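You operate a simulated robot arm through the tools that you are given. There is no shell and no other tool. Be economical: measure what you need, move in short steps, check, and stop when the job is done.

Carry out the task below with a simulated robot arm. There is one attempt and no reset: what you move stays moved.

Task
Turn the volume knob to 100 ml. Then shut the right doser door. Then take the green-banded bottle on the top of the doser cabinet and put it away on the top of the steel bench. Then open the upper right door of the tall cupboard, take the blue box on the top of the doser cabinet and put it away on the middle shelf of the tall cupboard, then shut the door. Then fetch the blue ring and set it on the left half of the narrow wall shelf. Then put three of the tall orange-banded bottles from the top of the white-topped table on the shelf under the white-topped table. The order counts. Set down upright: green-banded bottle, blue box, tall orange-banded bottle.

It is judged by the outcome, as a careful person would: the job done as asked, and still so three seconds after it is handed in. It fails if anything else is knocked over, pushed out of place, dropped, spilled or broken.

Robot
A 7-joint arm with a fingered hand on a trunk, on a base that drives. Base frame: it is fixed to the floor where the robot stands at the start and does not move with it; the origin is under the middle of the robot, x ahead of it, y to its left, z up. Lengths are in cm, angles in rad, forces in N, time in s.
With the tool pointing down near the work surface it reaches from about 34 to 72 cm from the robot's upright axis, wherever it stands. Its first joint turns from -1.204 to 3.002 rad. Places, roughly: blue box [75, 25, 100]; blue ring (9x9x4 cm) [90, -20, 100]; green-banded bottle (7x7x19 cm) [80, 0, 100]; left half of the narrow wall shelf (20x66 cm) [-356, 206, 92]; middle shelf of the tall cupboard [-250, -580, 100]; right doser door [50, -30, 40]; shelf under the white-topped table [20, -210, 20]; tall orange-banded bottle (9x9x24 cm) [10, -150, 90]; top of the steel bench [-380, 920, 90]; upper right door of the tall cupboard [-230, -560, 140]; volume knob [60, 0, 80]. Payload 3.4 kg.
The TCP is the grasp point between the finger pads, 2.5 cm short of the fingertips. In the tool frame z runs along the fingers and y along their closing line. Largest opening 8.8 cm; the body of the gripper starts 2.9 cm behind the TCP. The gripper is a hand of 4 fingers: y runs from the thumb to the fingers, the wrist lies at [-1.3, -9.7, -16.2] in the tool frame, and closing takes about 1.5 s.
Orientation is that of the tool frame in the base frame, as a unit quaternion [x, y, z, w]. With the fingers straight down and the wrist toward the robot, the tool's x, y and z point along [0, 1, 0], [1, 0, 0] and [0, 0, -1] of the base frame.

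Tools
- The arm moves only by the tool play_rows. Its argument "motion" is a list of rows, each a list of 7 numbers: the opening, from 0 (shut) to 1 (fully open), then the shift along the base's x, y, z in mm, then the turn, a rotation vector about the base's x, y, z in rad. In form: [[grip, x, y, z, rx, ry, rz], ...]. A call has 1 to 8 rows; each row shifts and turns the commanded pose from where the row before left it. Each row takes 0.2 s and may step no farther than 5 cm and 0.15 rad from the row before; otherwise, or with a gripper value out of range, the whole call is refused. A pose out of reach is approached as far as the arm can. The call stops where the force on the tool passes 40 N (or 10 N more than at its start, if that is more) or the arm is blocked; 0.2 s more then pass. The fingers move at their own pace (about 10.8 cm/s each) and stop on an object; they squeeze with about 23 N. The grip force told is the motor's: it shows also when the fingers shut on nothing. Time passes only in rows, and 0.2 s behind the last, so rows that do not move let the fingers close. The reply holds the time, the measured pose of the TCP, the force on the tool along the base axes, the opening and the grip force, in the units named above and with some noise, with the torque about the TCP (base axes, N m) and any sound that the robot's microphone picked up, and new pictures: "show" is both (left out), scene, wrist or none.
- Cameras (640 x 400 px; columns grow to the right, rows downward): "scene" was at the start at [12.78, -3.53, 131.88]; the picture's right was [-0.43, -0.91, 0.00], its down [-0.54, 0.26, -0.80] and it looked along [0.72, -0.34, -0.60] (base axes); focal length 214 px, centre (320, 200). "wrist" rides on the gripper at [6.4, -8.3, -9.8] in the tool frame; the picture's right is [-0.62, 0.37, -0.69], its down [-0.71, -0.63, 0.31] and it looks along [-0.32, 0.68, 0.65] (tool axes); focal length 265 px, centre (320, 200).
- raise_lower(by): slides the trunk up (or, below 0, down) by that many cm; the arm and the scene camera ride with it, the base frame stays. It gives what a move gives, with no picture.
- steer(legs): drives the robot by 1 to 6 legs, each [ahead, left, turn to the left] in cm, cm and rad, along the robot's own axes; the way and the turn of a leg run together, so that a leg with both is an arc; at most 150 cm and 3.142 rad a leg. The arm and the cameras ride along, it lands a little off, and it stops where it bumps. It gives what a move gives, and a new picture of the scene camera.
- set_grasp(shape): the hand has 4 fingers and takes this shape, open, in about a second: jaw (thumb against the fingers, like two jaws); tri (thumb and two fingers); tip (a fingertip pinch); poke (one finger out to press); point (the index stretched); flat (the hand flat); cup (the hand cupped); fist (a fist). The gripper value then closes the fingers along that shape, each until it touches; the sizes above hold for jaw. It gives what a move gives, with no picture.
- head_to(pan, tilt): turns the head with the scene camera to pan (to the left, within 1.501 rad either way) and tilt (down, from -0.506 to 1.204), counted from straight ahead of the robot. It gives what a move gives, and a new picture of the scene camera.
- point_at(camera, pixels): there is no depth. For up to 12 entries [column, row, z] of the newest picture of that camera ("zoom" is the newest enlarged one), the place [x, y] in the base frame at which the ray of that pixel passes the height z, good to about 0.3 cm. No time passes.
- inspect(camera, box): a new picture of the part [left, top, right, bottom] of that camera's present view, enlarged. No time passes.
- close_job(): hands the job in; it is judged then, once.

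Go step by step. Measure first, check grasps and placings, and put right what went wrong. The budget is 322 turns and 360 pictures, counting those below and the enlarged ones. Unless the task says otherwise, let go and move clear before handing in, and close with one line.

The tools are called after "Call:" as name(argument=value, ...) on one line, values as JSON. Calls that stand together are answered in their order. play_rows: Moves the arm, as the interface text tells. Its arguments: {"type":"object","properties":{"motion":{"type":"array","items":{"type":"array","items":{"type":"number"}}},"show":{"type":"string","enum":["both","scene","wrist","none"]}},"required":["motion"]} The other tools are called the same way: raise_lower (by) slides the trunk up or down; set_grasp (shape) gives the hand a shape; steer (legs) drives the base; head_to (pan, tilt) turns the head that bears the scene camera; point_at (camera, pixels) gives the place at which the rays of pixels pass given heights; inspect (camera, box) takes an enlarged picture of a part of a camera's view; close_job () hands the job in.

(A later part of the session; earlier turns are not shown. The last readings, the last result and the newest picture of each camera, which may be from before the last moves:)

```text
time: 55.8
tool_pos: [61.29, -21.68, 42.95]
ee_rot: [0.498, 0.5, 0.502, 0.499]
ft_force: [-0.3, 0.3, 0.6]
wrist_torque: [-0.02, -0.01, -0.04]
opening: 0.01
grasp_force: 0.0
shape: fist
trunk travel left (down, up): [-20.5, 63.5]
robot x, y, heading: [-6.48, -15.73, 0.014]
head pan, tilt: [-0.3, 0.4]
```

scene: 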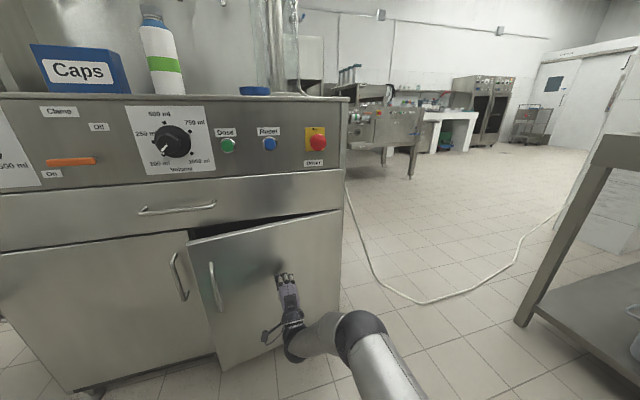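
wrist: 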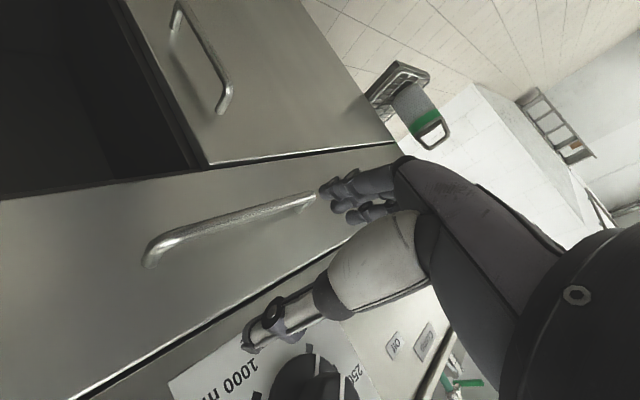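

Call:
play_rows(motion=[[0, 15, 3, 0, 0, 0, 0], [0, 15, 3, 0, 0, 0, 0], [0, 15, 2, 0, 0, 0, 0], [0, 10, 2, 0, 0, 0, 0], [0, 10, 0, 0, 0, 0, 0], [0, 10, 0, 0, 0, 0, 0]], show="scene")

```text
time: 56.8
tool_pos: [66.59, -20.8, 42.31]
ee_rot: [0.499, 0.501, 0.501, 0.499]
ft_force: [-20.1, -2.5, 1.8]
wrist_torque: [0.01, -0.09, 0.3]
opening: 8.09
grasp_force: 0.0
shape: fist
trunk travel left (down, up): [-20.5, 63.5]
robot x, y, heading: [-6.63, -15.46, 0.015]
head pan, tilt: [-0.3, 0.4]
stopped in row 5: the force on the tool passed its limit at 50 N (the readings are from after the stop); the commanded pose is now the measured one
```

scene: 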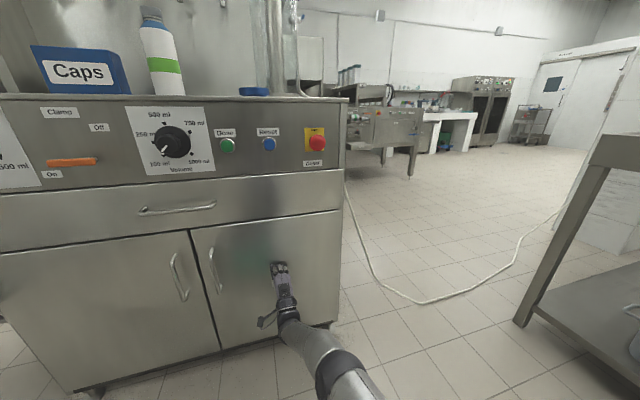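

The door is flush with its neighbour. I'll retract the arm, back off and re-check the door.

Call:
play_rows(motion=[[0, -30, 0, 0, 0, 0, 0], [0, -40, 0, 0, 0, 0, 0], [0, -40, 0, 0, 0, 0, 0]], show="none")

Call:
steer(legs=[[-35, 15, 0]])

Call:
set_grasp(shape="jaw")

Call:
raise_lower(by=52)

Call:
head_to(pan=0, tilt=0.5)

```text
time: 57.6
tool_pos: [55.77, -20.9, 42.14]
ee_rot: [0.5, 0.502, 0.5, 0.499]
ft_force: [-0.1, 0.4, 0.7]
wrist_torque: [0.05, -0.02, 0.02]
opening: 0.03
grasp_force: 0.1
shape: fist
trunk travel left (down, up): [-20.5, 63.5]
robot x, y, heading: [-6.71, -15.77, 0.012]
head pan, tilt: [-0.3, 0.4]
```

```text
time: 60.1
tool_pos: [20.17, -6.95, 42.05]
ee_rot: [0.502, 0.499, 0.498, 0.501]
ft_force: [0.1, -0.1, -0.6]
wrist_torque: [0.05, 0.0, -0.05]
opening: 0.0
grasp_force: 0.0
shape: fist
trunk travel left (down, up): [-20.5, 63.5]
robot x, y, heading: [-42.17, -1.56, 0.005]
head pan, tilt: [-0.3, 0.4]
```

scene: 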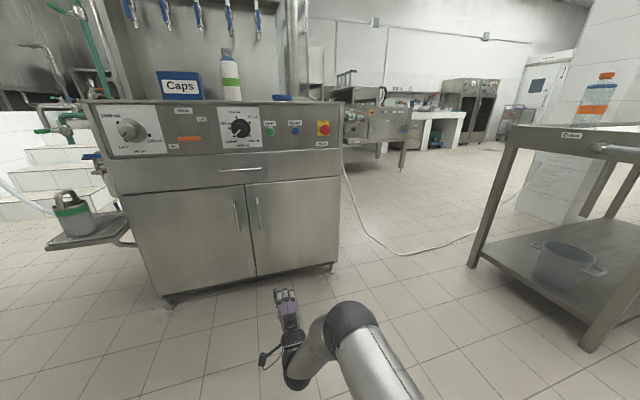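

```text
time: 61.0
tool_pos: [20.09, -6.87, 42.16]
ee_rot: [0.501, 0.501, 0.498, 0.5]
ft_force: [-0.1, 0.5, 0.7]
wrist_torque: [0.05, -0.01, 0.03]
opening: 8.75
grasp_force: 0.0
shape: jaw
trunk travel left (down, up): [-20.5, 63.5]
robot x, y, heading: [-42.08, -1.38, 0.007]
head pan, tilt: [-0.3, 0.4]
```

```text
refused: 52 is not a number from -40 to 40
```

```text
time: 61.8
tool_pos: [20.15, -6.92, 42.21]
ee_rot: [0.503, 0.499, 0.497, 0.501]
ft_force: [0.2, 0.6, 0.3]
wrist_torque: [0.0, -0.03, 0.01]
opening: 8.76
grasp_force: 0.1
shape: jaw
trunk travel left (down, up): [-20.5, 63.5]
robot x, y, heading: [-42.11, -1.11, 0.003]
head pan, tilt: [0.0, 0.499]
```

scene: 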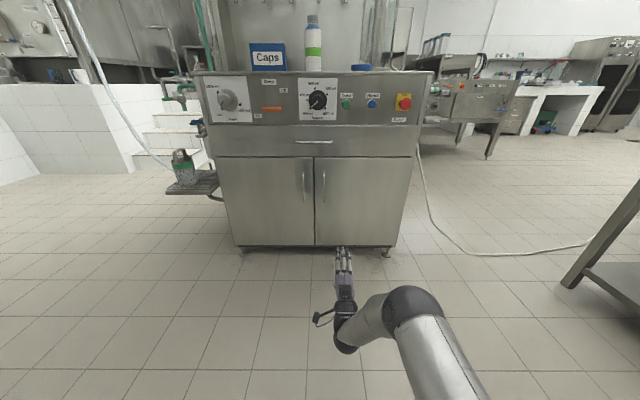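

Both doors look flush. I'll raise the trunk so the hand can side-grasp the bottle, and roll it so the closing line is horizontal.

Call:
raise_lower(by=40)

Call:
raise_lower(by=21)

Call:
play_rows(motion=[[1, 0, 0, 0, -0.1428, 0, 0], [1, 0, 0, 0, -0.1428, 0, 0], [1, 0, 0, 0, -0.1428, 0, 0], [1, 0, 0, 0, -0.1428, 0, 0], [1, 0, 0, 0, -0.1428, 0, 0], [1, 0, 0, 0, -0.1428, 0, 0], [1, 0, 0, 0, -0.1428, 0, 0], [1, 0, 0, 0, -0.1428, 0, 0]], show="none")

Call:
play_rows(motion=[[1, 0, 0, 0, -0.1428, 0, 0], [1, 0, 0, 0, -0.1428, 0, 0], [1, 0, 0, 0, -0.1428, 0, 0], [1, 0, 0, 0, 0, 0, 0]], show="both")

```text
time: 65.6
tool_pos: [20.2, -6.91, 82.18]
ee_rot: [0.502, 0.5, 0.498, 0.5]
ft_force: [0.1, 0.8, 0.3]
wrist_torque: [-0.03, 0.01, 0.05]
opening: 8.77
grasp_force: 0.0
shape: jaw
trunk travel left (down, up): [-60.5, 23.5]
robot x, y, heading: [-42.09, -1.17, 0.006]
head pan, tilt: [0.0, 0.499]
```

```text
time: 67.8
tool_pos: [20.12, -6.92, 103.12]
ee_rot: [0.501, 0.5, 0.498, 0.501]
ft_force: [0.0, 0.6, 0.2]
wrist_torque: [0.0, 0.01, 0.01]
opening: 8.79
grasp_force: 0.0
shape: jaw
trunk travel left (down, up): [-81.5, 2.5]
robot x, y, heading: [-41.88, -1.4, 0.011]
head pan, tilt: [0.0, 0.499]
```

```text
time: 69.6
tool_pos: [20.16, -7.03, 103.22]
ee_rot: [0.151, 0.69, 0.149, 0.692]
ft_force: [1.1, -0.1, -0.4]
wrist_torque: [-0.01, 0.03, -0.01]
opening: 8.78
grasp_force: 0.1
shape: jaw
trunk travel left (down, up): [-81.5, 2.5]
robot x, y, heading: [-41.69, -1.03, 0.003]
head pan, tilt: [0.0, 0.499]
```

```text
time: 70.6
tool_pos: [20.17, -7.02, 103.14]
ee_rot: [0.001, 0.706, -0.002, 0.709]
ft_force: [-1.0, 0.5, 0.6]
wrist_torque: [0.01, -0.02, 0.01]
opening: 8.77
grasp_force: 0.0
shape: jaw
trunk travel left (down, up): [-81.5, 2.5]
robot x, y, heading: [-42.03, -1.36, -0.0]
head pan, tilt: [0.0, 0.499]
```

scene: 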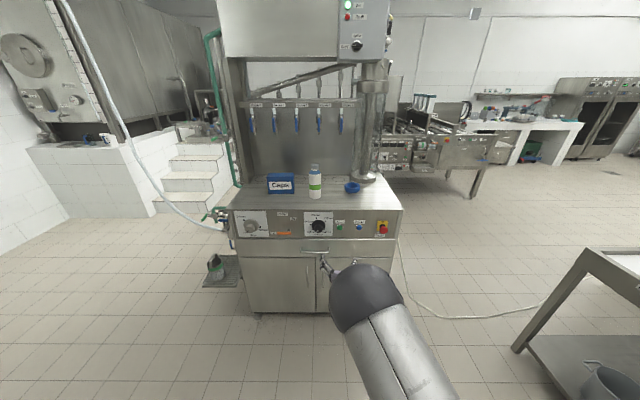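
wrist: 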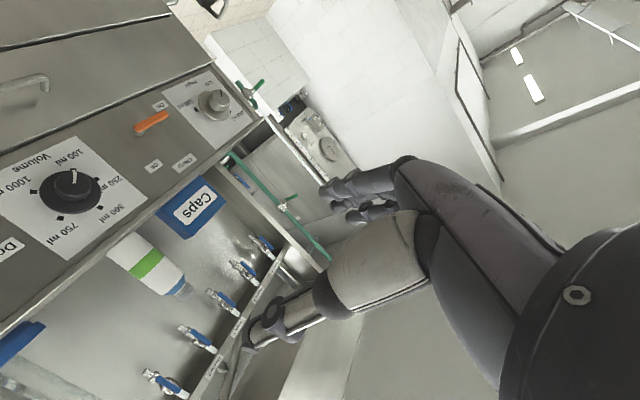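

Call:
inspect(camera="scene", box=[220, 150, 420, 240])

Call:
point_at(camera="scene", pixels=[[316, 198, 93], [316, 198, 95], [309, 197, 94], [322, 197, 94], [316, 211, 93], [316, 211, 95], [316, 165, 113], [281, 192, 94], [268, 192, 94], [294, 192, 94], [352, 191, 94], [352, 184, 98]])

```text
3.20 times, centred on (320, 195) of scene
```

zoom: 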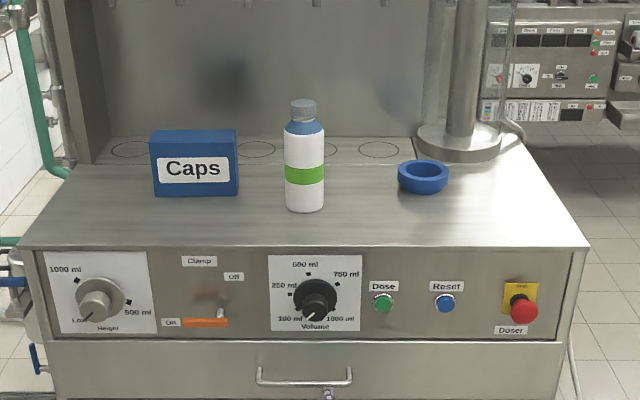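

```text
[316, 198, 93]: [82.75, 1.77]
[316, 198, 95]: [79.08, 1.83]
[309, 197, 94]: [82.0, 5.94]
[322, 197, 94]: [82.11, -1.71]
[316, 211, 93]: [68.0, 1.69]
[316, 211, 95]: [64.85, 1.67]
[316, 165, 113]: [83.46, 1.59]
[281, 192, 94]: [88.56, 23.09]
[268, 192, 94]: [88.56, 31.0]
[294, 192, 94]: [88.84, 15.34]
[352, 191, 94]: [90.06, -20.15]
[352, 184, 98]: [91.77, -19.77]
```

The cabinet top is at z≈94 and the bottle centre at about (84, 1.8). I'll line up laterally and drive in, staying short of the bottle.

Call:
steer(legs=[[0, 8.7, 0], [50, 0, 0]])

Call:
inspect(camera="wrist", box=[0, 0, 640, 400])

```text
time: 74.3
tool_pos: [69.87, 1.66, 103.2]
ee_rot: [0.003, 0.706, -0.003, 0.708]
ft_force: [-0.6, -0.7, 0.0]
wrist_torque: [-0.01, 0.01, -0.04]
opening: 8.78
grasp_force: 0.0
shape: jaw
trunk travel left (down, up): [-81.5, 2.5]
robot x, y, heading: [7.8, 7.8, -0.001]
head pan, tilt: [0.0, 0.499]
```

scene: 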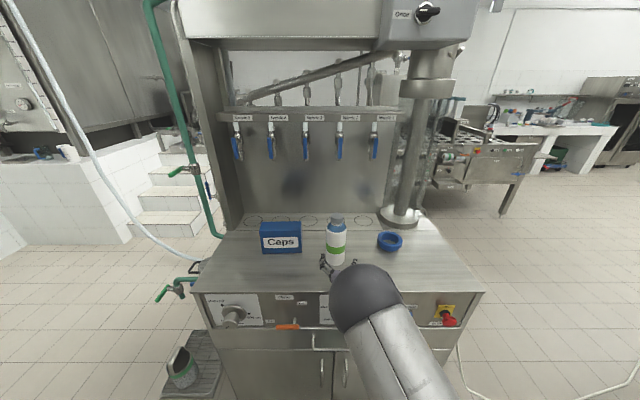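

```text
1.00 times, centred on (320, 200) of wrist (not enlarged: the box is as wide or as high as the picture)
```

zoom: 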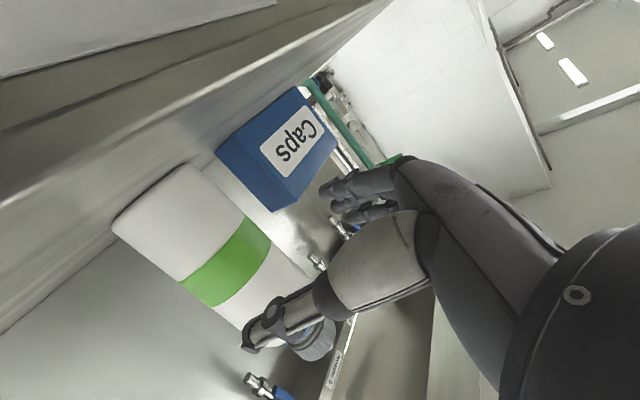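

Call:
point_at(camera="scene", pixels=[[336, 265, 94], [327, 245, 104], [346, 245, 104], [337, 218, 113], [300, 253, 94], [263, 253, 94]])

Call:
point_at(camera="wrist", pixels=[[145, 245, 94], [310, 340, 112], [228, 262, 100]])

Call:
inspect(camera="scene", box=[240, 200, 420, 300])

```text
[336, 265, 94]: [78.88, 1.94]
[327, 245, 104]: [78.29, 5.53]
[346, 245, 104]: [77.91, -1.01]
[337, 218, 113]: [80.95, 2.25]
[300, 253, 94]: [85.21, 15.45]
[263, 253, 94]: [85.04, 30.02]
```

```text
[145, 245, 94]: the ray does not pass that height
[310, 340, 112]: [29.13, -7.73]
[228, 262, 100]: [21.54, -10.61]
```

```text
3.56 times, centred on (330, 250) of scene
```

zoom: 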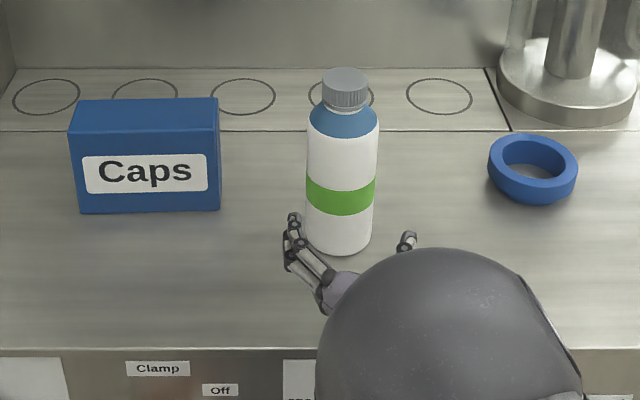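

The bottle lies between finger and thumb lanes; its centre is about (82.3, 2.2). I'll advance the arm 11.3 cm, a little up.

Call:
play_rows(motion=[[1, 20, 5, 10, 0, 0, 0], [1, 30, 0, 0, 0, 0, 0], [1, 30, 0, 0, 0, 0, 0], [1, 20, 0, 0, 0, 0, 0], [1, 13, 0, 0, 0, 0, 0], [1, 0, 0, 0, 0, 0, 0]], show="both")

Call:
inspect(camera="scene", box=[240, 200, 420, 300])

```text
time: 75.7
tool_pos: [81.3, 2.05, 104.06]
ee_rot: [0.003, 0.705, -0.004, 0.709]
ft_force: [-2.4, 0.2, 1.2]
wrist_torque: [0.0, 0.02, -0.01]
opening: 8.78
grasp_force: 0.0
shape: jaw
trunk travel left (down, up): [-81.5, 2.5]
robot x, y, heading: [7.59, 7.29, -0.003]
head pan, tilt: [0.0, 0.499]
```

scene: 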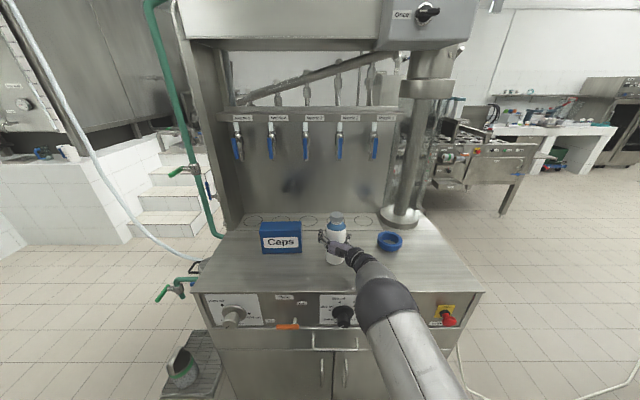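
wrist: 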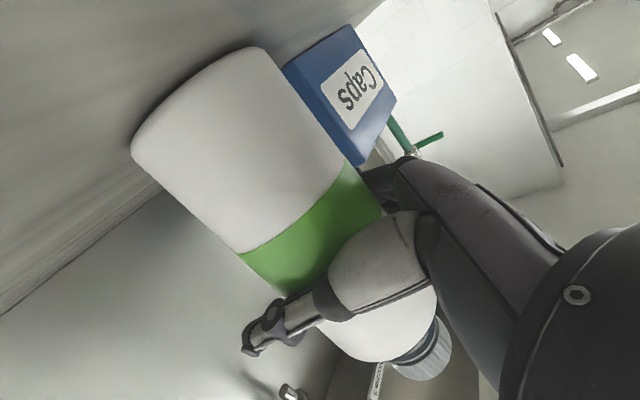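

```text
3.56 times, centred on (330, 250) of scene
```

zoom: 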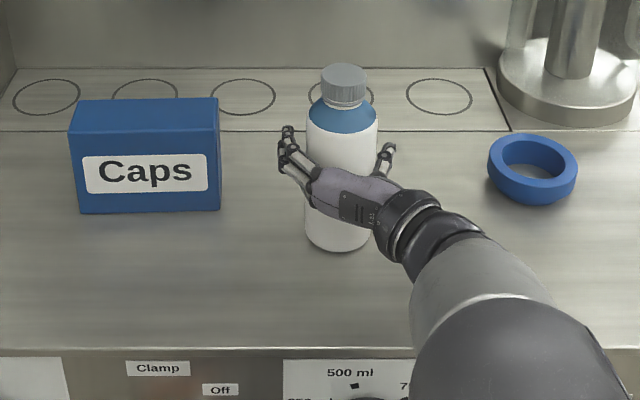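

The bottle is in the palm with light contact and the fingers on both sides. I'll close.

Call:
play_rows(motion=[[0, 0, 0, 0, 0, 0, 0], [0, 0, 0, 0, 0, 0, 0], [0, 0, 0, 0, 0, 0, 0], [0, 0, 0, 0, 0, 0, 0], [0, 0, 0, 0, 0, 0, 0], [0, 0, 0, 0, 0, 0, 0], [0, 0, 0, 0, 0, 0, 0]], show="none")

Call:
play_rows(motion=[[0, 0, 0, 20, 0, 0, 0], [0, 0, 0, 30, 0, 0, 0], [0, 0, 0, 30, 0, 0, 0], [0, 0, 0, 0, 0, 0, 0]], show="both")

```text
time: 77.3
tool_pos: [81.46, 2.13, 103.98]
ee_rot: [0.003, 0.705, -0.003, 0.709]
ft_force: [2.6, 0.3, 1.5]
wrist_torque: [-0.1, -0.03, 0.05]
opening: 4.41
grasp_force: 23.2
shape: jaw
trunk travel left (down, up): [-81.5, 2.5]
robot x, y, heading: [7.49, 7.52, -0.003]
head pan, tilt: [0.0, 0.499]
```

```text
time: 78.3
tool_pos: [81.23, 2.08, 112.05]
ee_rot: [0.003, 0.707, -0.004, 0.708]
ft_force: [0.4, -0.5, -5.5]
wrist_torque: [0.01, -0.05, -0.02]
opening: 4.39
grasp_force: 23.0
shape: jaw
trunk travel left (down, up): [-81.5, 2.5]
robot x, y, heading: [7.69, 7.92, -0.003]
head pan, tilt: [0.0, 0.499]
```

scene: 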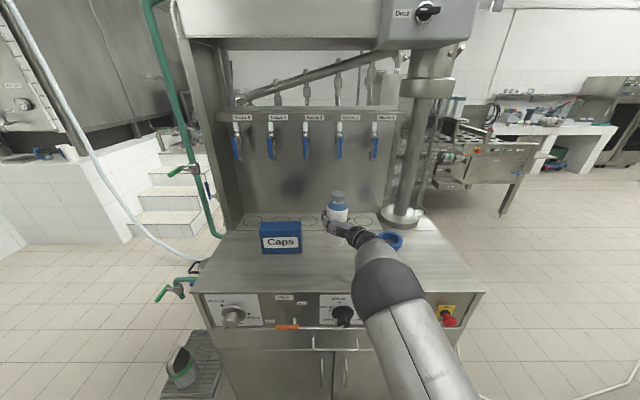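
wrist: 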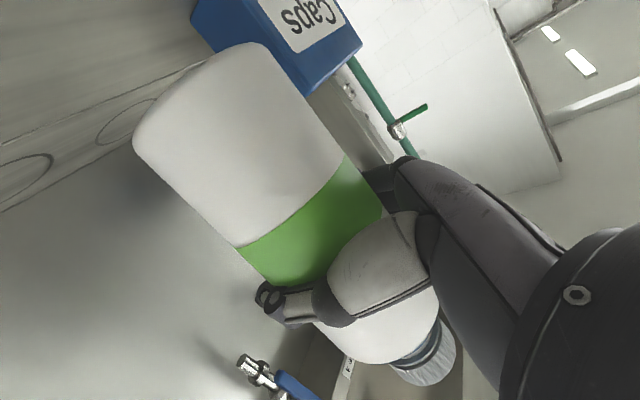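

The bottle is lifted and held (5.5 N). I'll back away from the cabinet and survey the left side toward the steel bench.

Call:
steer(legs=[[-60, 0, 0]])

Call:
play_rows(motion=[[0, -40, 0, 0, 0, 0, 0], [0, -40, 0, 0, 0, 0, 0], [0, -40, 0, 0, 0, 0, 0], [0, -40, 0, 0, 0, 0, 0], [0, -40, 0, 0, 0, 0, 0]], show="none")

Call:
head_to(pan=1.5, tilt=0.3)

```text
time: 81.7
tool_pos: [20.94, 2.36, 112.01]
ee_rot: [0.003, 0.706, -0.002, 0.708]
ft_force: [-0.6, 0.3, -5.6]
wrist_torque: [-0.04, 0.01, -0.03]
opening: 4.35
grasp_force: 23.0
shape: jaw
trunk travel left (down, up): [-81.5, 2.5]
robot x, y, heading: [-52.85, 7.89, -0.007]
head pan, tilt: [0.0, 0.499]
```

scene: 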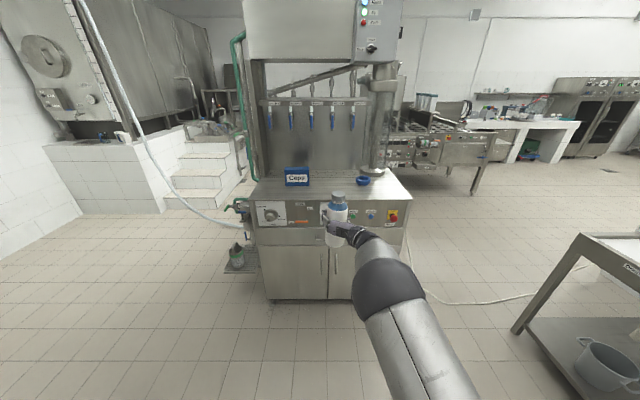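

```text
time: 83.0
tool_pos: [-0.38, 1.05, 104.5]
ee_rot: [0.021, 0.764, -0.008, 0.645]
ft_force: [0.1, 0.7, -5.8]
wrist_torque: [0.01, -0.03, 0.01]
opening: 4.37
grasp_force: 22.7
shape: jaw
trunk travel left (down, up): [-81.5, 2.5]
robot x, y, heading: [-52.82, 7.85, 0.0]
head pan, tilt: [0.0, 0.499]
stopped in row 5: the arm was blocked; the commanded pose is now the measured one
```

```text
time: 84.6
tool_pos: [-0.28, 1.23, 104.74]
ee_rot: [0.021, 0.762, -0.007, 0.647]
ft_force: [0.2, 0.6, -6.2]
wrist_torque: [0.0, -0.03, -0.01]
opening: 4.36
grasp_force: 23.3
shape: jaw
trunk travel left (down, up): [-81.5, 2.5]
robot x, y, heading: [-52.75, 7.96, -0.001]
head pan, tilt: [1.499, 0.3]
```

scene: 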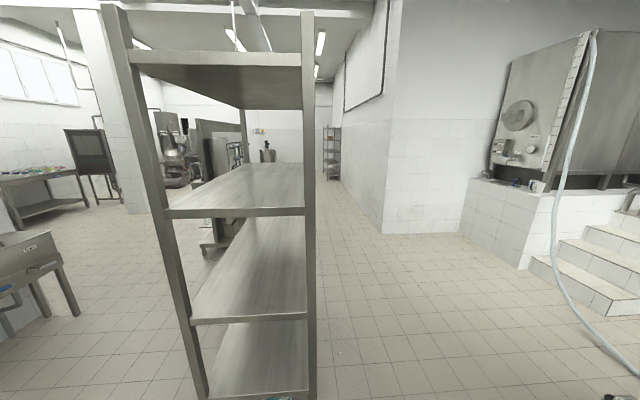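

Call:
point_at(camera="scene", pixels=[[383, 234, 0], [312, 399, 0], [205, 399, 0], [460, 232, 0], [325, 180, 0], [342, 180, 0], [200, 250, 0], [240, 190, 0], [315, 215, 90], [168, 217, 100], [308, 214, 100], [552, 262, 0]])

Call:
head_to(pan=1.5, tilt=0.8)

```text
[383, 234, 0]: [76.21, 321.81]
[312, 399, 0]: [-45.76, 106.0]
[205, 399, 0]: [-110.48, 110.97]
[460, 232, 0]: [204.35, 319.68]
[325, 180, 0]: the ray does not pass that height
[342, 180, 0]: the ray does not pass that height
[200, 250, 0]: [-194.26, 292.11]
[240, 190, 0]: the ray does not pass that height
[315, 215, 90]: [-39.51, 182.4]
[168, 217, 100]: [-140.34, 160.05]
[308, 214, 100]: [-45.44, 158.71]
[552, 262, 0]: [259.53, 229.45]
```

```text
time: 85.5
tool_pos: [-0.32, 1.12, 104.77]
ee_rot: [0.021, 0.762, -0.008, 0.647]
ft_force: [-0.5, 0.3, -5.3]
wrist_torque: [0.02, -0.03, 0.05]
opening: 4.37
grasp_force: 23.1
shape: jaw
trunk travel left (down, up): [-81.5, 2.5]
robot x, y, heading: [-52.99, 8.08, 0.0]
head pan, tilt: [1.499, 0.799]
```

scene: 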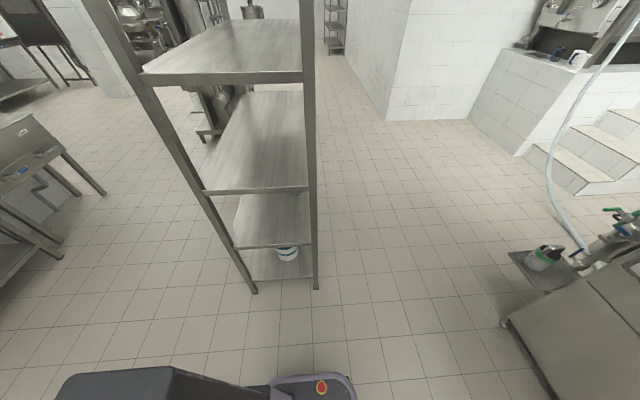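

Call:
point_at(camera="scene", pixels=[[315, 289, 0], [254, 291, 0], [385, 120, 0], [343, 53, 0], [326, 53, 0], [215, 138, 0], [355, 380, 30], [585, 190, 0], [560, 290, 30], [268, 392, 30]])

```text
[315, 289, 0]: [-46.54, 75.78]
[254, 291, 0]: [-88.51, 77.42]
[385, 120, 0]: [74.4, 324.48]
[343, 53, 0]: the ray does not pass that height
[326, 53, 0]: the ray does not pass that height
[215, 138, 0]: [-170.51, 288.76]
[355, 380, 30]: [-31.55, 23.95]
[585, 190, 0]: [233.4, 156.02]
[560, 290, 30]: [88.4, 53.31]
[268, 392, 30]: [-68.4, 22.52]
```

The rack legs are at x −46…−88, y ≥ 76, and the wall corner is at (75, 324), leaving a corridor around x≈7. I'll turn left and drive into it.

Call:
steer(legs=[[25, 0, 0], [0, 0, 1.571], [0, -33, 0]])

Call:
head_to(pan=0.3, tilt=0.4)

```text
time: 92.9
tool_pos: [11.68, 60.34, 104.77]
ee_rot: [-0.525, 0.552, 0.454, 0.462]
ft_force: [-0.1, 0.1, -4.5]
wrist_torque: [0.03, -0.01, -0.02]
opening: 4.33
grasp_force: 23.2
shape: jaw
trunk travel left (down, up): [-81.5, 2.5]
robot x, y, heading: [5.4, 8.05, 1.575]
head pan, tilt: [1.499, 0.799]
```

scene: 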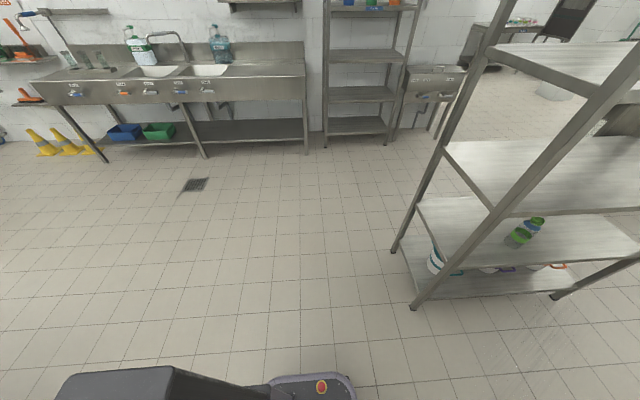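

```text
time: 94.3
tool_pos: [11.72, 60.35, 104.77]
ee_rot: [-0.525, 0.553, 0.453, 0.462]
ft_force: [0.6, -0.5, -5.3]
wrist_torque: [0.03, -0.02, 0.0]
opening: 4.37
grasp_force: 22.9
shape: jaw
trunk travel left (down, up): [-81.5, 2.5]
robot x, y, heading: [5.24, 7.79, 1.574]
head pan, tilt: [0.3, 0.4]
```

scene: 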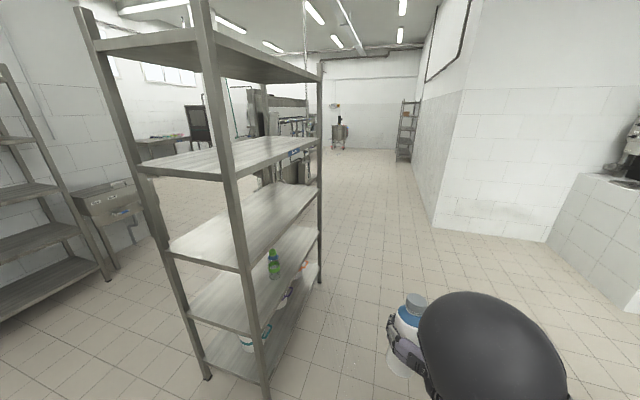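

The corridor ahead is clear. I'll drive on.

Call:
steer(legs=[[150, 0, 0], [120, 0, 0]])

```text
time: 107.7
tool_pos: [17.07, 334.48, 104.77]
ee_rot: [-0.518, 0.56, 0.446, 0.468]
ft_force: [0.4, 0.6, -4.6]
wrist_torque: [0.02, 0.03, 0.0]
opening: 4.36
grasp_force: 23.2
shape: jaw
trunk travel left (down, up): [-81.5, 2.5]
robot x, y, heading: [9.39, 282.21, 1.549]
head pan, tilt: [0.3, 0.4]
```

scene: 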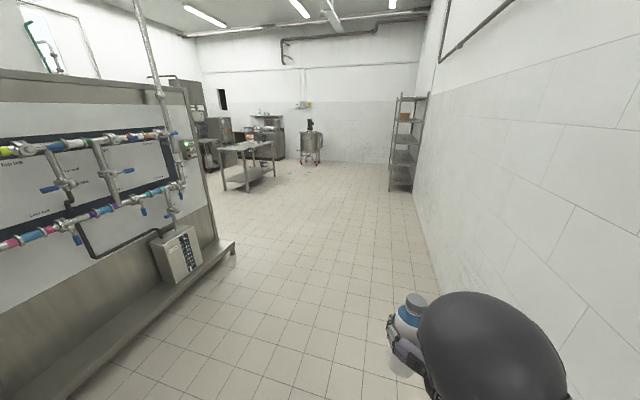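

A steel bench stands at about (248,160), matching the stated direction. I'll measure the floor points.

Call:
point_at(camera="scene", pixels=[[236, 250, 0], [226, 190, 0], [247, 191, 0], [274, 179, 0], [391, 190, 0], [310, 165, 0], [221, 152, 90], [247, 155, 90], [277, 142, 90], [205, 170, 0]])

Call:
inspect(camera="scene", box=[180, 90, 340, 200])

```text
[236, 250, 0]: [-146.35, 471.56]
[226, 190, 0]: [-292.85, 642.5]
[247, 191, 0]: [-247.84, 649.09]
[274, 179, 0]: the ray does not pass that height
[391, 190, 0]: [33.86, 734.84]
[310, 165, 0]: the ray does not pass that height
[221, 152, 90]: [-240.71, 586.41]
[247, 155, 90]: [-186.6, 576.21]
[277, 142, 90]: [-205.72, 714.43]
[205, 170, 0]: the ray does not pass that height
```

```text
3.64 times, centred on (260, 145) of scene
```

zoom: 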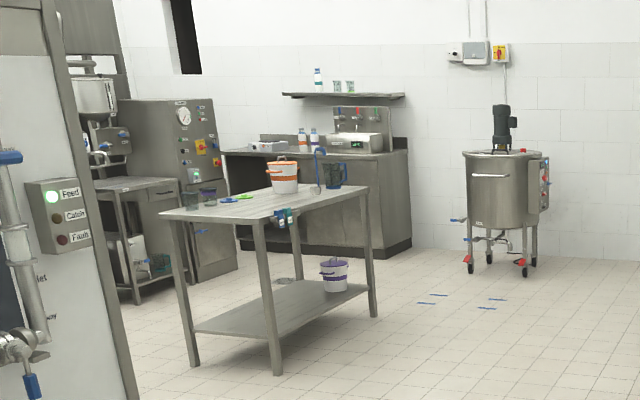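

Call:
point_at(camera="zoom", pixels=[[225, 152, 90], [410, 155, 90], [380, 157, 90], [160, 210, 90], [370, 187, 90], [265, 225, 85]])

Call:
steer(legs=[[150, -5, 0]])

```text
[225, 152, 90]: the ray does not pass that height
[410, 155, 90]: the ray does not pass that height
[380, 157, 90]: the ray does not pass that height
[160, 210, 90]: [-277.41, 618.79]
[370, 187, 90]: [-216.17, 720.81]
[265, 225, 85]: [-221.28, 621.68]
```

```text
refused: leg 1 is longer than a leg can be; nothing moved
```

Call:
steer(legs=[[150, 0, 0], [120, 0, 0.2]])

```text
time: 120.7
tool_pos: [-1.91, 603.16, 104.81]
ee_rot: [0.574, -0.502, -0.494, -0.418]
ft_force: [-0.6, -0.9, -5.8]
wrist_torque: [0.03, 0.0, 0.05]
opening: 4.37
grasp_force: 23.0
shape: jaw
trunk travel left (down, up): [-81.5, 2.5]
robot x, y, heading: [1.71, 550.26, 1.764]
head pan, tilt: [0.3, 0.4]
```

scene: 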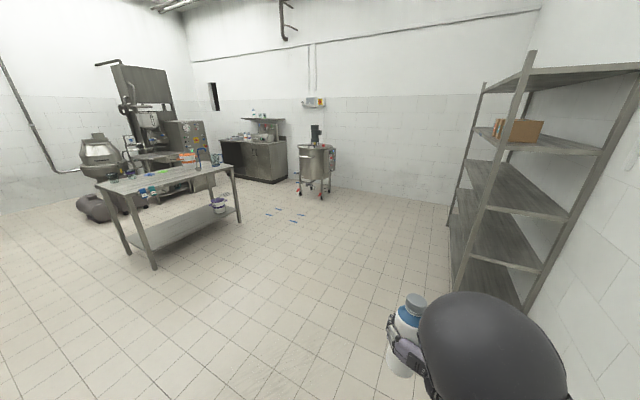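

Call:
inspect(camera="scene", box=[180, 100, 340, 200])

Call:
inspect(camera="scene", box=[70, 120, 260, 280])

Call:
point_at(camera="scene", pixels=[[248, 180, 0], [277, 183, 0], [287, 176, 0], [220, 142, 90], [251, 142, 90], [285, 142, 90], [95, 184, 90], [240, 165, 90], [135, 188, 90], [153, 270, 0], [240, 222, 0], [315, 197, 0]])

```text
4.00 times, centred on (260, 150) of scene
```

zoom: 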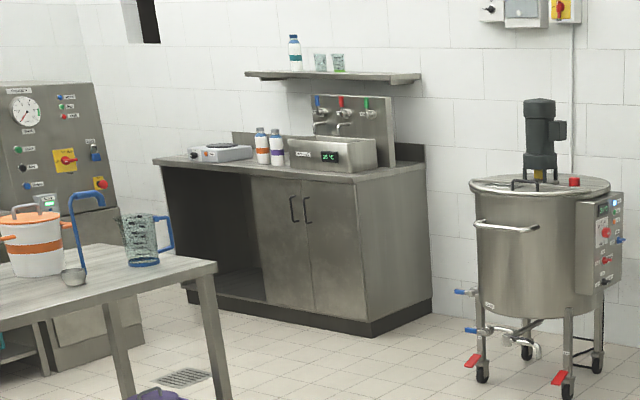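

```text
2.50 times, centred on (165, 200) of scene
```

zoom: 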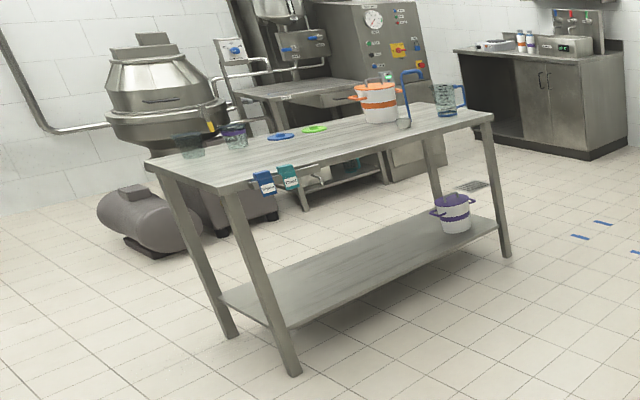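

```text
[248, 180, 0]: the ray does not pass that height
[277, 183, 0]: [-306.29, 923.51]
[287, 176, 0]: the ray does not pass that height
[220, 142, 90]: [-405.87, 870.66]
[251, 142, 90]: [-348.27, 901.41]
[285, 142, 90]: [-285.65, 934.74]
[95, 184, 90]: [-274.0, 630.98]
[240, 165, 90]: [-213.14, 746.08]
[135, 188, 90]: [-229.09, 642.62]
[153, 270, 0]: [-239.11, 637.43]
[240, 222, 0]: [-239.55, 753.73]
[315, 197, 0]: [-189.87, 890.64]
```

The counter by the far wall (front near y≈900, x −400…−300), with sibling banded bottles, is the steel bench at the given place. I'll go round the table to (−60, 800) and face west.

Call:
steer(legs=[[131, 5, 0], [131, 5, 0], [0, 0, 1.378]])

Call:
head_to(pan=-0.35, tilt=0.5)

```text
time: 136.8
tool_pos: [-114.77, 810.94, 104.72]
ee_rot: [0.762, -0.022, -0.647, -0.009]
ft_force: [-0.3, 0.4, -4.6]
wrist_torque: [0.01, 0.02, 0.02]
opening: 4.3
grasp_force: 23.4
shape: jaw
trunk travel left (down, up): [-81.5, 2.5]
robot x, y, heading: [-62.44, 804.86, 3.141]
head pan, tilt: [0.3, 0.4]
```

scene: 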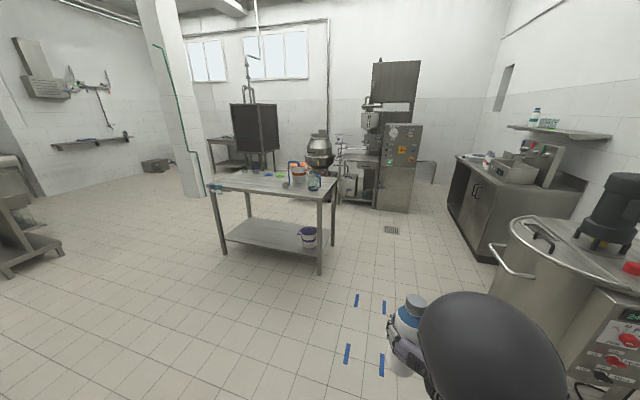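

```text
time: 137.9
tool_pos: [-114.74, 811.01, 104.76]
ee_rot: [0.762, -0.023, -0.647, -0.009]
ft_force: [-0.5, 0.2, -4.8]
wrist_torque: [-0.01, -0.01, 0.01]
opening: 4.31
grasp_force: 23.3
shape: jaw
trunk travel left (down, up): [-81.5, 2.5]
robot x, y, heading: [-62.01, 803.98, 3.145]
head pan, tilt: [-0.351, 0.499]
```

scene: 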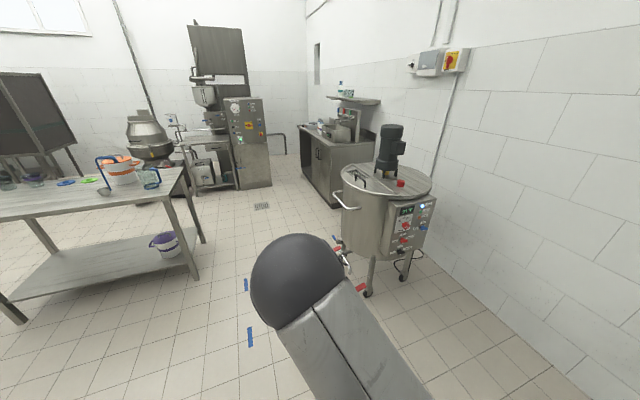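

Call:
point_at(camera="scene", pixels=[[369, 294, 0], [345, 250, 0], [334, 207, 0], [302, 177, 0], [337, 148, 90], [300, 126, 90], [375, 141, 90], [195, 278, 0], [205, 242, 0], [342, 195, 85], [271, 186, 0], [185, 168, 88]])

Call:
inspect(camera="scene", box=[280, 70, 440, 230])

```text
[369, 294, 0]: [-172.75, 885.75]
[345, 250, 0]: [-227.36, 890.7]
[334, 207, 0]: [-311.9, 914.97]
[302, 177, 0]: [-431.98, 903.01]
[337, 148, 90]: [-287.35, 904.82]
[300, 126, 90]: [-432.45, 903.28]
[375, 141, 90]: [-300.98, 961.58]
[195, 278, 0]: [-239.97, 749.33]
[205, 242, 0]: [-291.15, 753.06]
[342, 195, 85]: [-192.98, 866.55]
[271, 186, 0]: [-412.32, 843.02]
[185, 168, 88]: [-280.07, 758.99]
```

```text
2.50 times, centred on (360, 150) of scene
```

zoom: 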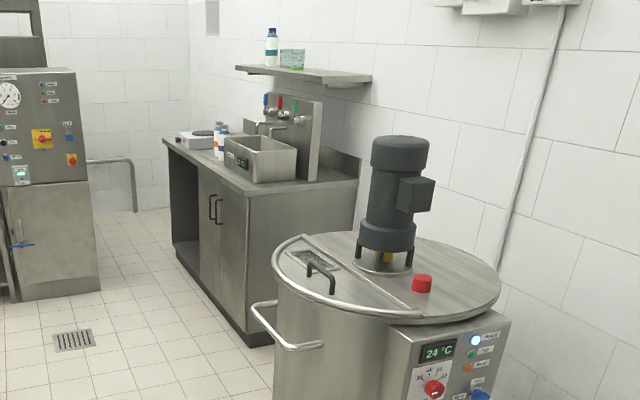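

Bench top spans x −432…−300, y 903…965. The lane between the table end (y≈757) and the tank (y≈862) fits the robot at y≈796, so I'll go in two checked stages.

Call:
steer(legs=[[0, 7, 0], [130, 3, 0]])

```text
time: 145.1
tool_pos: [-245.71, 804.16, 104.71]
ee_rot: [0.762, -0.031, -0.647, -0.016]
ft_force: [-0.9, 0.2, -5.7]
wrist_torque: [0.01, 0.02, 0.0]
opening: 4.31
grasp_force: 22.7
shape: jaw
trunk travel left (down, up): [-81.5, 2.5]
robot x, y, heading: [-193.54, 796.47, 3.117]
head pan, tilt: [-0.351, 0.499]
```

scene: 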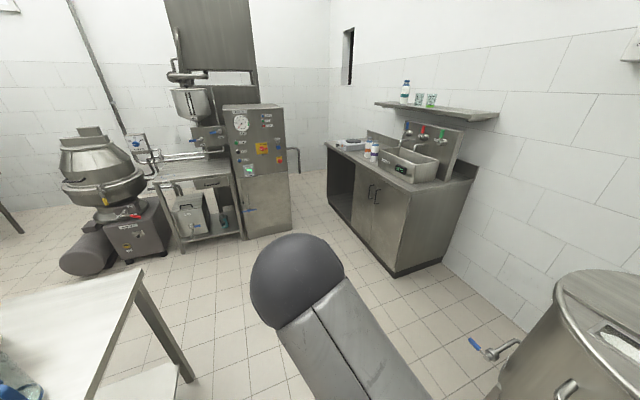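

Call:
inspect(camera="scene", box=[310, 60, 510, 200])

Call:
point_at(camera="scene", pixels=[[327, 145, 90], [415, 187, 90], [475, 178, 90], [412, 180, 90], [388, 171, 90], [375, 160, 90], [367, 157, 90], [340, 149, 90], [362, 149, 90], [292, 228, 0], [445, 262, 0], [397, 278, 0]])

```text
2.86 times, centred on (410, 130) of scene
```

zoom: 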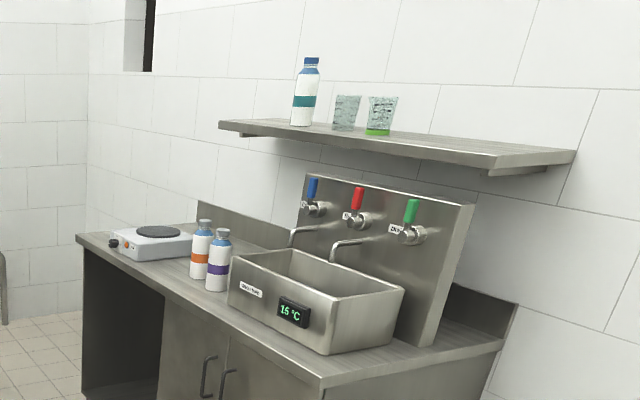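

```text
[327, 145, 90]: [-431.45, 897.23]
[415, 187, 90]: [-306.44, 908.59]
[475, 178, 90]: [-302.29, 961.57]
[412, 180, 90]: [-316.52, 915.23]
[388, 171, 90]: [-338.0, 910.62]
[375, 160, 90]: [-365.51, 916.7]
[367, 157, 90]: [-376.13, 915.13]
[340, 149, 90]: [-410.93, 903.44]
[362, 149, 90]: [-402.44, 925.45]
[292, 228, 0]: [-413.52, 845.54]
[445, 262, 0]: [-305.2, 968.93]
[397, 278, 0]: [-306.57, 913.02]
```

The orange/purple bottles are near (−377,919) and (−367,919), with a hotplate to the left and the sink box to the right. I'll move on and turn to face the bench for a better look.

Call:
steer(legs=[[128, -2, 0], [0, 0, -1.546]])

Call:
head_to(pan=0.2, tilt=0.6)

```text
time: 155.1
tool_pos: [-313.1, 854.81, 104.74]
ee_rot: [-0.527, 0.551, 0.454, 0.461]
ft_force: [0.6, -0.6, -5.5]
wrist_torque: [0.0, 0.01, 0.03]
opening: 4.3
grasp_force: 22.3
shape: jaw
trunk travel left (down, up): [-81.5, 2.5]
robot x, y, heading: [-319.46, 802.13, 1.579]
head pan, tilt: [-0.351, 0.499]
```

scene: 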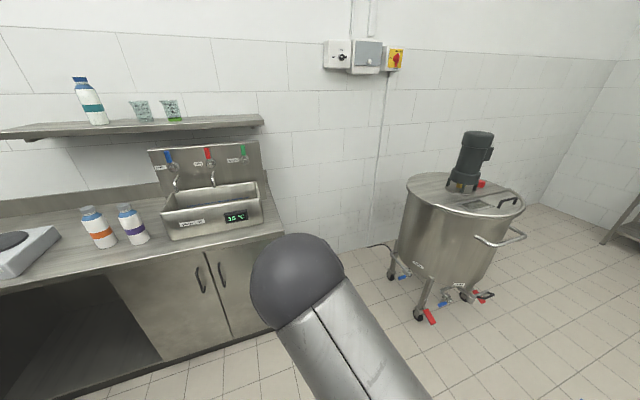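

```text
time: 156.1
tool_pos: [-313.09, 854.69, 104.74]
ee_rot: [-0.527, 0.553, 0.453, 0.46]
ft_force: [-0.3, -0.6, -5.0]
wrist_torque: [0.02, -0.01, 0.01]
opening: 4.32
grasp_force: 22.7
shape: jaw
trunk travel left (down, up): [-81.5, 2.5]
robot x, y, heading: [-319.36, 802.58, 1.578]
head pan, tilt: [0.201, 0.6]
```

scene: 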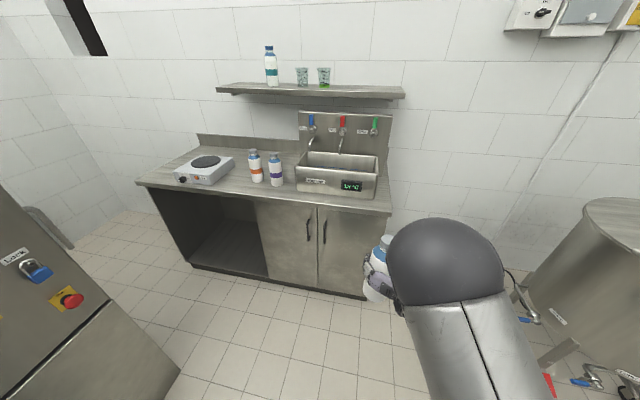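

Call:
inspect(camera="scene", box=[120, 120, 400, 295])

Call:
point_at(camera="scene", pixels=[[135, 183, 90], [393, 215, 90], [201, 134, 90], [257, 182, 90], [276, 186, 90], [208, 186, 90], [234, 168, 90], [297, 190, 90], [377, 198, 90], [174, 178, 90], [245, 190, 90], [262, 196, 90]])

```text
2.29 times, centred on (260, 208) of scene
```

zoom: 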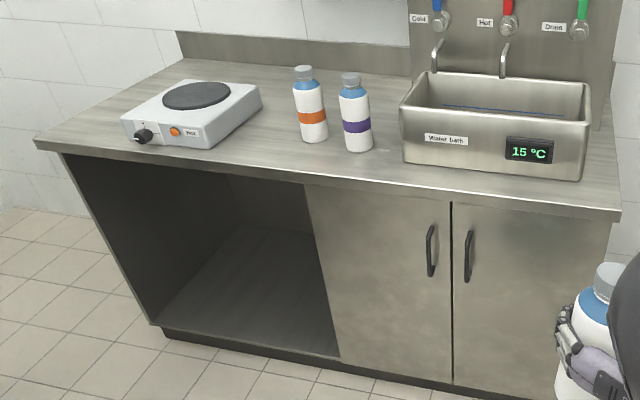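

```text
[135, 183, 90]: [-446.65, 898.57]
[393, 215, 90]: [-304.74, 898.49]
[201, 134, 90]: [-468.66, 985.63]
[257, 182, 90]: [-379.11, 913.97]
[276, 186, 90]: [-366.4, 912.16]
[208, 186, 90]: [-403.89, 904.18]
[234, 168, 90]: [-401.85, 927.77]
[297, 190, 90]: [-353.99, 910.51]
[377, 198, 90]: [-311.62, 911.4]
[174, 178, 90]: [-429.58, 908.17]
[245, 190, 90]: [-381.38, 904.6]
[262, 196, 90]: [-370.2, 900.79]
```

The bench front edge is y≈898.5, and there's a ~20 cm gap between the hotplate (x −402) and the orange bottle (x −382), centred at x≈−392.5. I'll level the hand, raise it, then strafe left 52 cm.

Call:
play_rows(motion=[[0, 0, 20, 20, 0.0557, -0.006, 0.011], [0, 0, 20, 15, 0.0557, -0.006, 0.011], [0, 0, 20, 0, 0.0557, -0.007, 0.011], [0, 0, 0, 0, 0, 0, 0]], show="none")

Call:
steer(legs=[[0, 51, 0]])

```text
time: 157.1
tool_pos: [-313.35, 860.63, 108.28]
ee_rot: [-0.499, 0.498, 0.502, 0.501]
ft_force: [0.4, 0.4, -5.2]
wrist_torque: [-0.01, -0.03, 0.02]
opening: 4.32
grasp_force: 23.5
shape: jaw
trunk travel left (down, up): [-81.5, 2.5]
robot x, y, heading: [-319.02, 802.02, 1.579]
head pan, tilt: [0.201, 0.6]
```

```text
time: 160.1
tool_pos: [-363.69, 860.4, 108.33]
ee_rot: [-0.5, 0.499, 0.5, 0.501]
ft_force: [0.0, -0.5, -5.6]
wrist_torque: [0.01, -0.02, 0.0]
opening: 4.28
grasp_force: 23.2
shape: jaw
trunk travel left (down, up): [-81.5, 2.5]
robot x, y, heading: [-369.76, 801.79, 1.584]
head pan, tilt: [0.201, 0.6]
```

scene: 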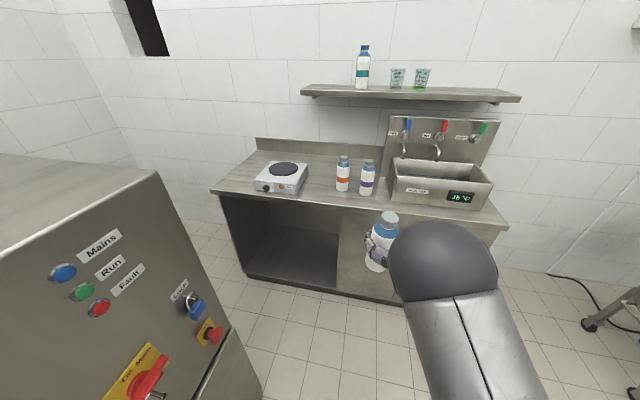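

Call:
point_at(camera="scene", pixels=[[342, 191, 90], [366, 195, 90], [336, 189, 90], [308, 179, 90], [297, 194, 90], [211, 190, 90], [395, 212, 90], [260, 137, 90], [320, 200, 90]])

Call:
play_rows(motion=[[0, -40, 15, 0, 0, 0, 0], [0, -40, 15, 0, 0, 0, 0], [0, -40, 15, 0, 0, 0, 0], [0, -40, 15, 0, 0, 0, 0], [0, -40, 15, 0, 0, 0, 0], [0, -40, 15, 0, 0, 0, 0], [0, -40, 10, 0, 0, 0, 0], [0, 0, 0, 0, 0, 0, 0]], show="scene")

```text
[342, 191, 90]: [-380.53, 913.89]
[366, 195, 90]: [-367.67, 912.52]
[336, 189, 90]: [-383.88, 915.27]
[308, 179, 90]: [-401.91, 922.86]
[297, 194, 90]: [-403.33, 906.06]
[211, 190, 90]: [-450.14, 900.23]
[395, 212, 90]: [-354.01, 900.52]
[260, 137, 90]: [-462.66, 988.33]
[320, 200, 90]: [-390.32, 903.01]
```

```text
time: 161.9
tool_pos: [-391.79, 870.3, 108.39]
ee_rot: [-0.499, 0.499, 0.501, 0.5]
ft_force: [0.8, 0.4, -5.2]
wrist_torque: [-0.01, -0.01, 0.05]
opening: 4.28
grasp_force: 22.8
shape: jaw
trunk travel left (down, up): [-81.5, 2.5]
robot x, y, heading: [-369.83, 801.71, 1.582]
head pan, tilt: [0.201, 0.6]
```

scene: 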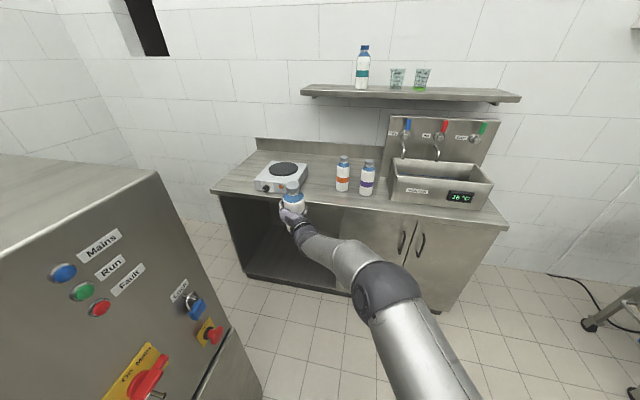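

The lane is x≈−393, between −402 and −384. I'll drive forward 30 cm with the bottle base about 8 cm above the bench.

Call:
steer(legs=[[30, 0.5, 0]])

Call:
inspect(camera="scene", box=[200, 160, 440, 320])

```text
time: 163.9
tool_pos: [-392.47, 900.53, 108.21]
ee_rot: [-0.499, 0.5, 0.5, 0.502]
ft_force: [-0.3, -0.3, -4.5]
wrist_torque: [0.04, 0.02, 0.02]
opening: 4.3
grasp_force: 22.7
shape: jaw
trunk travel left (down, up): [-81.5, 2.5]
robot x, y, heading: [-370.29, 832.05, 1.576]
head pan, tilt: [0.201, 0.6]
```

scene: 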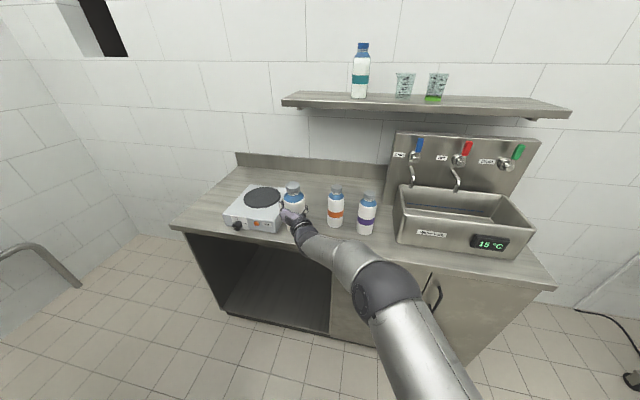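

```text
2.50 times, centred on (320, 240) of scene
```

zoom: 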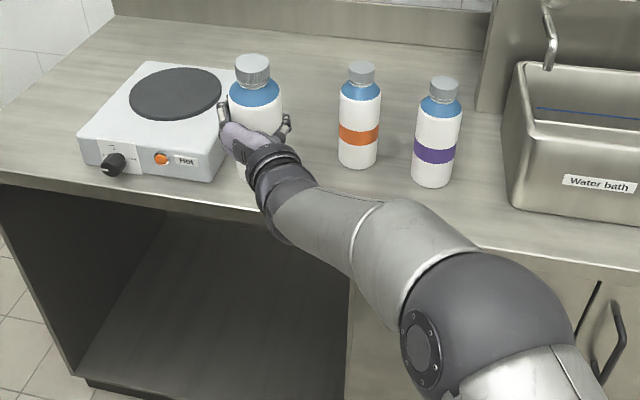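

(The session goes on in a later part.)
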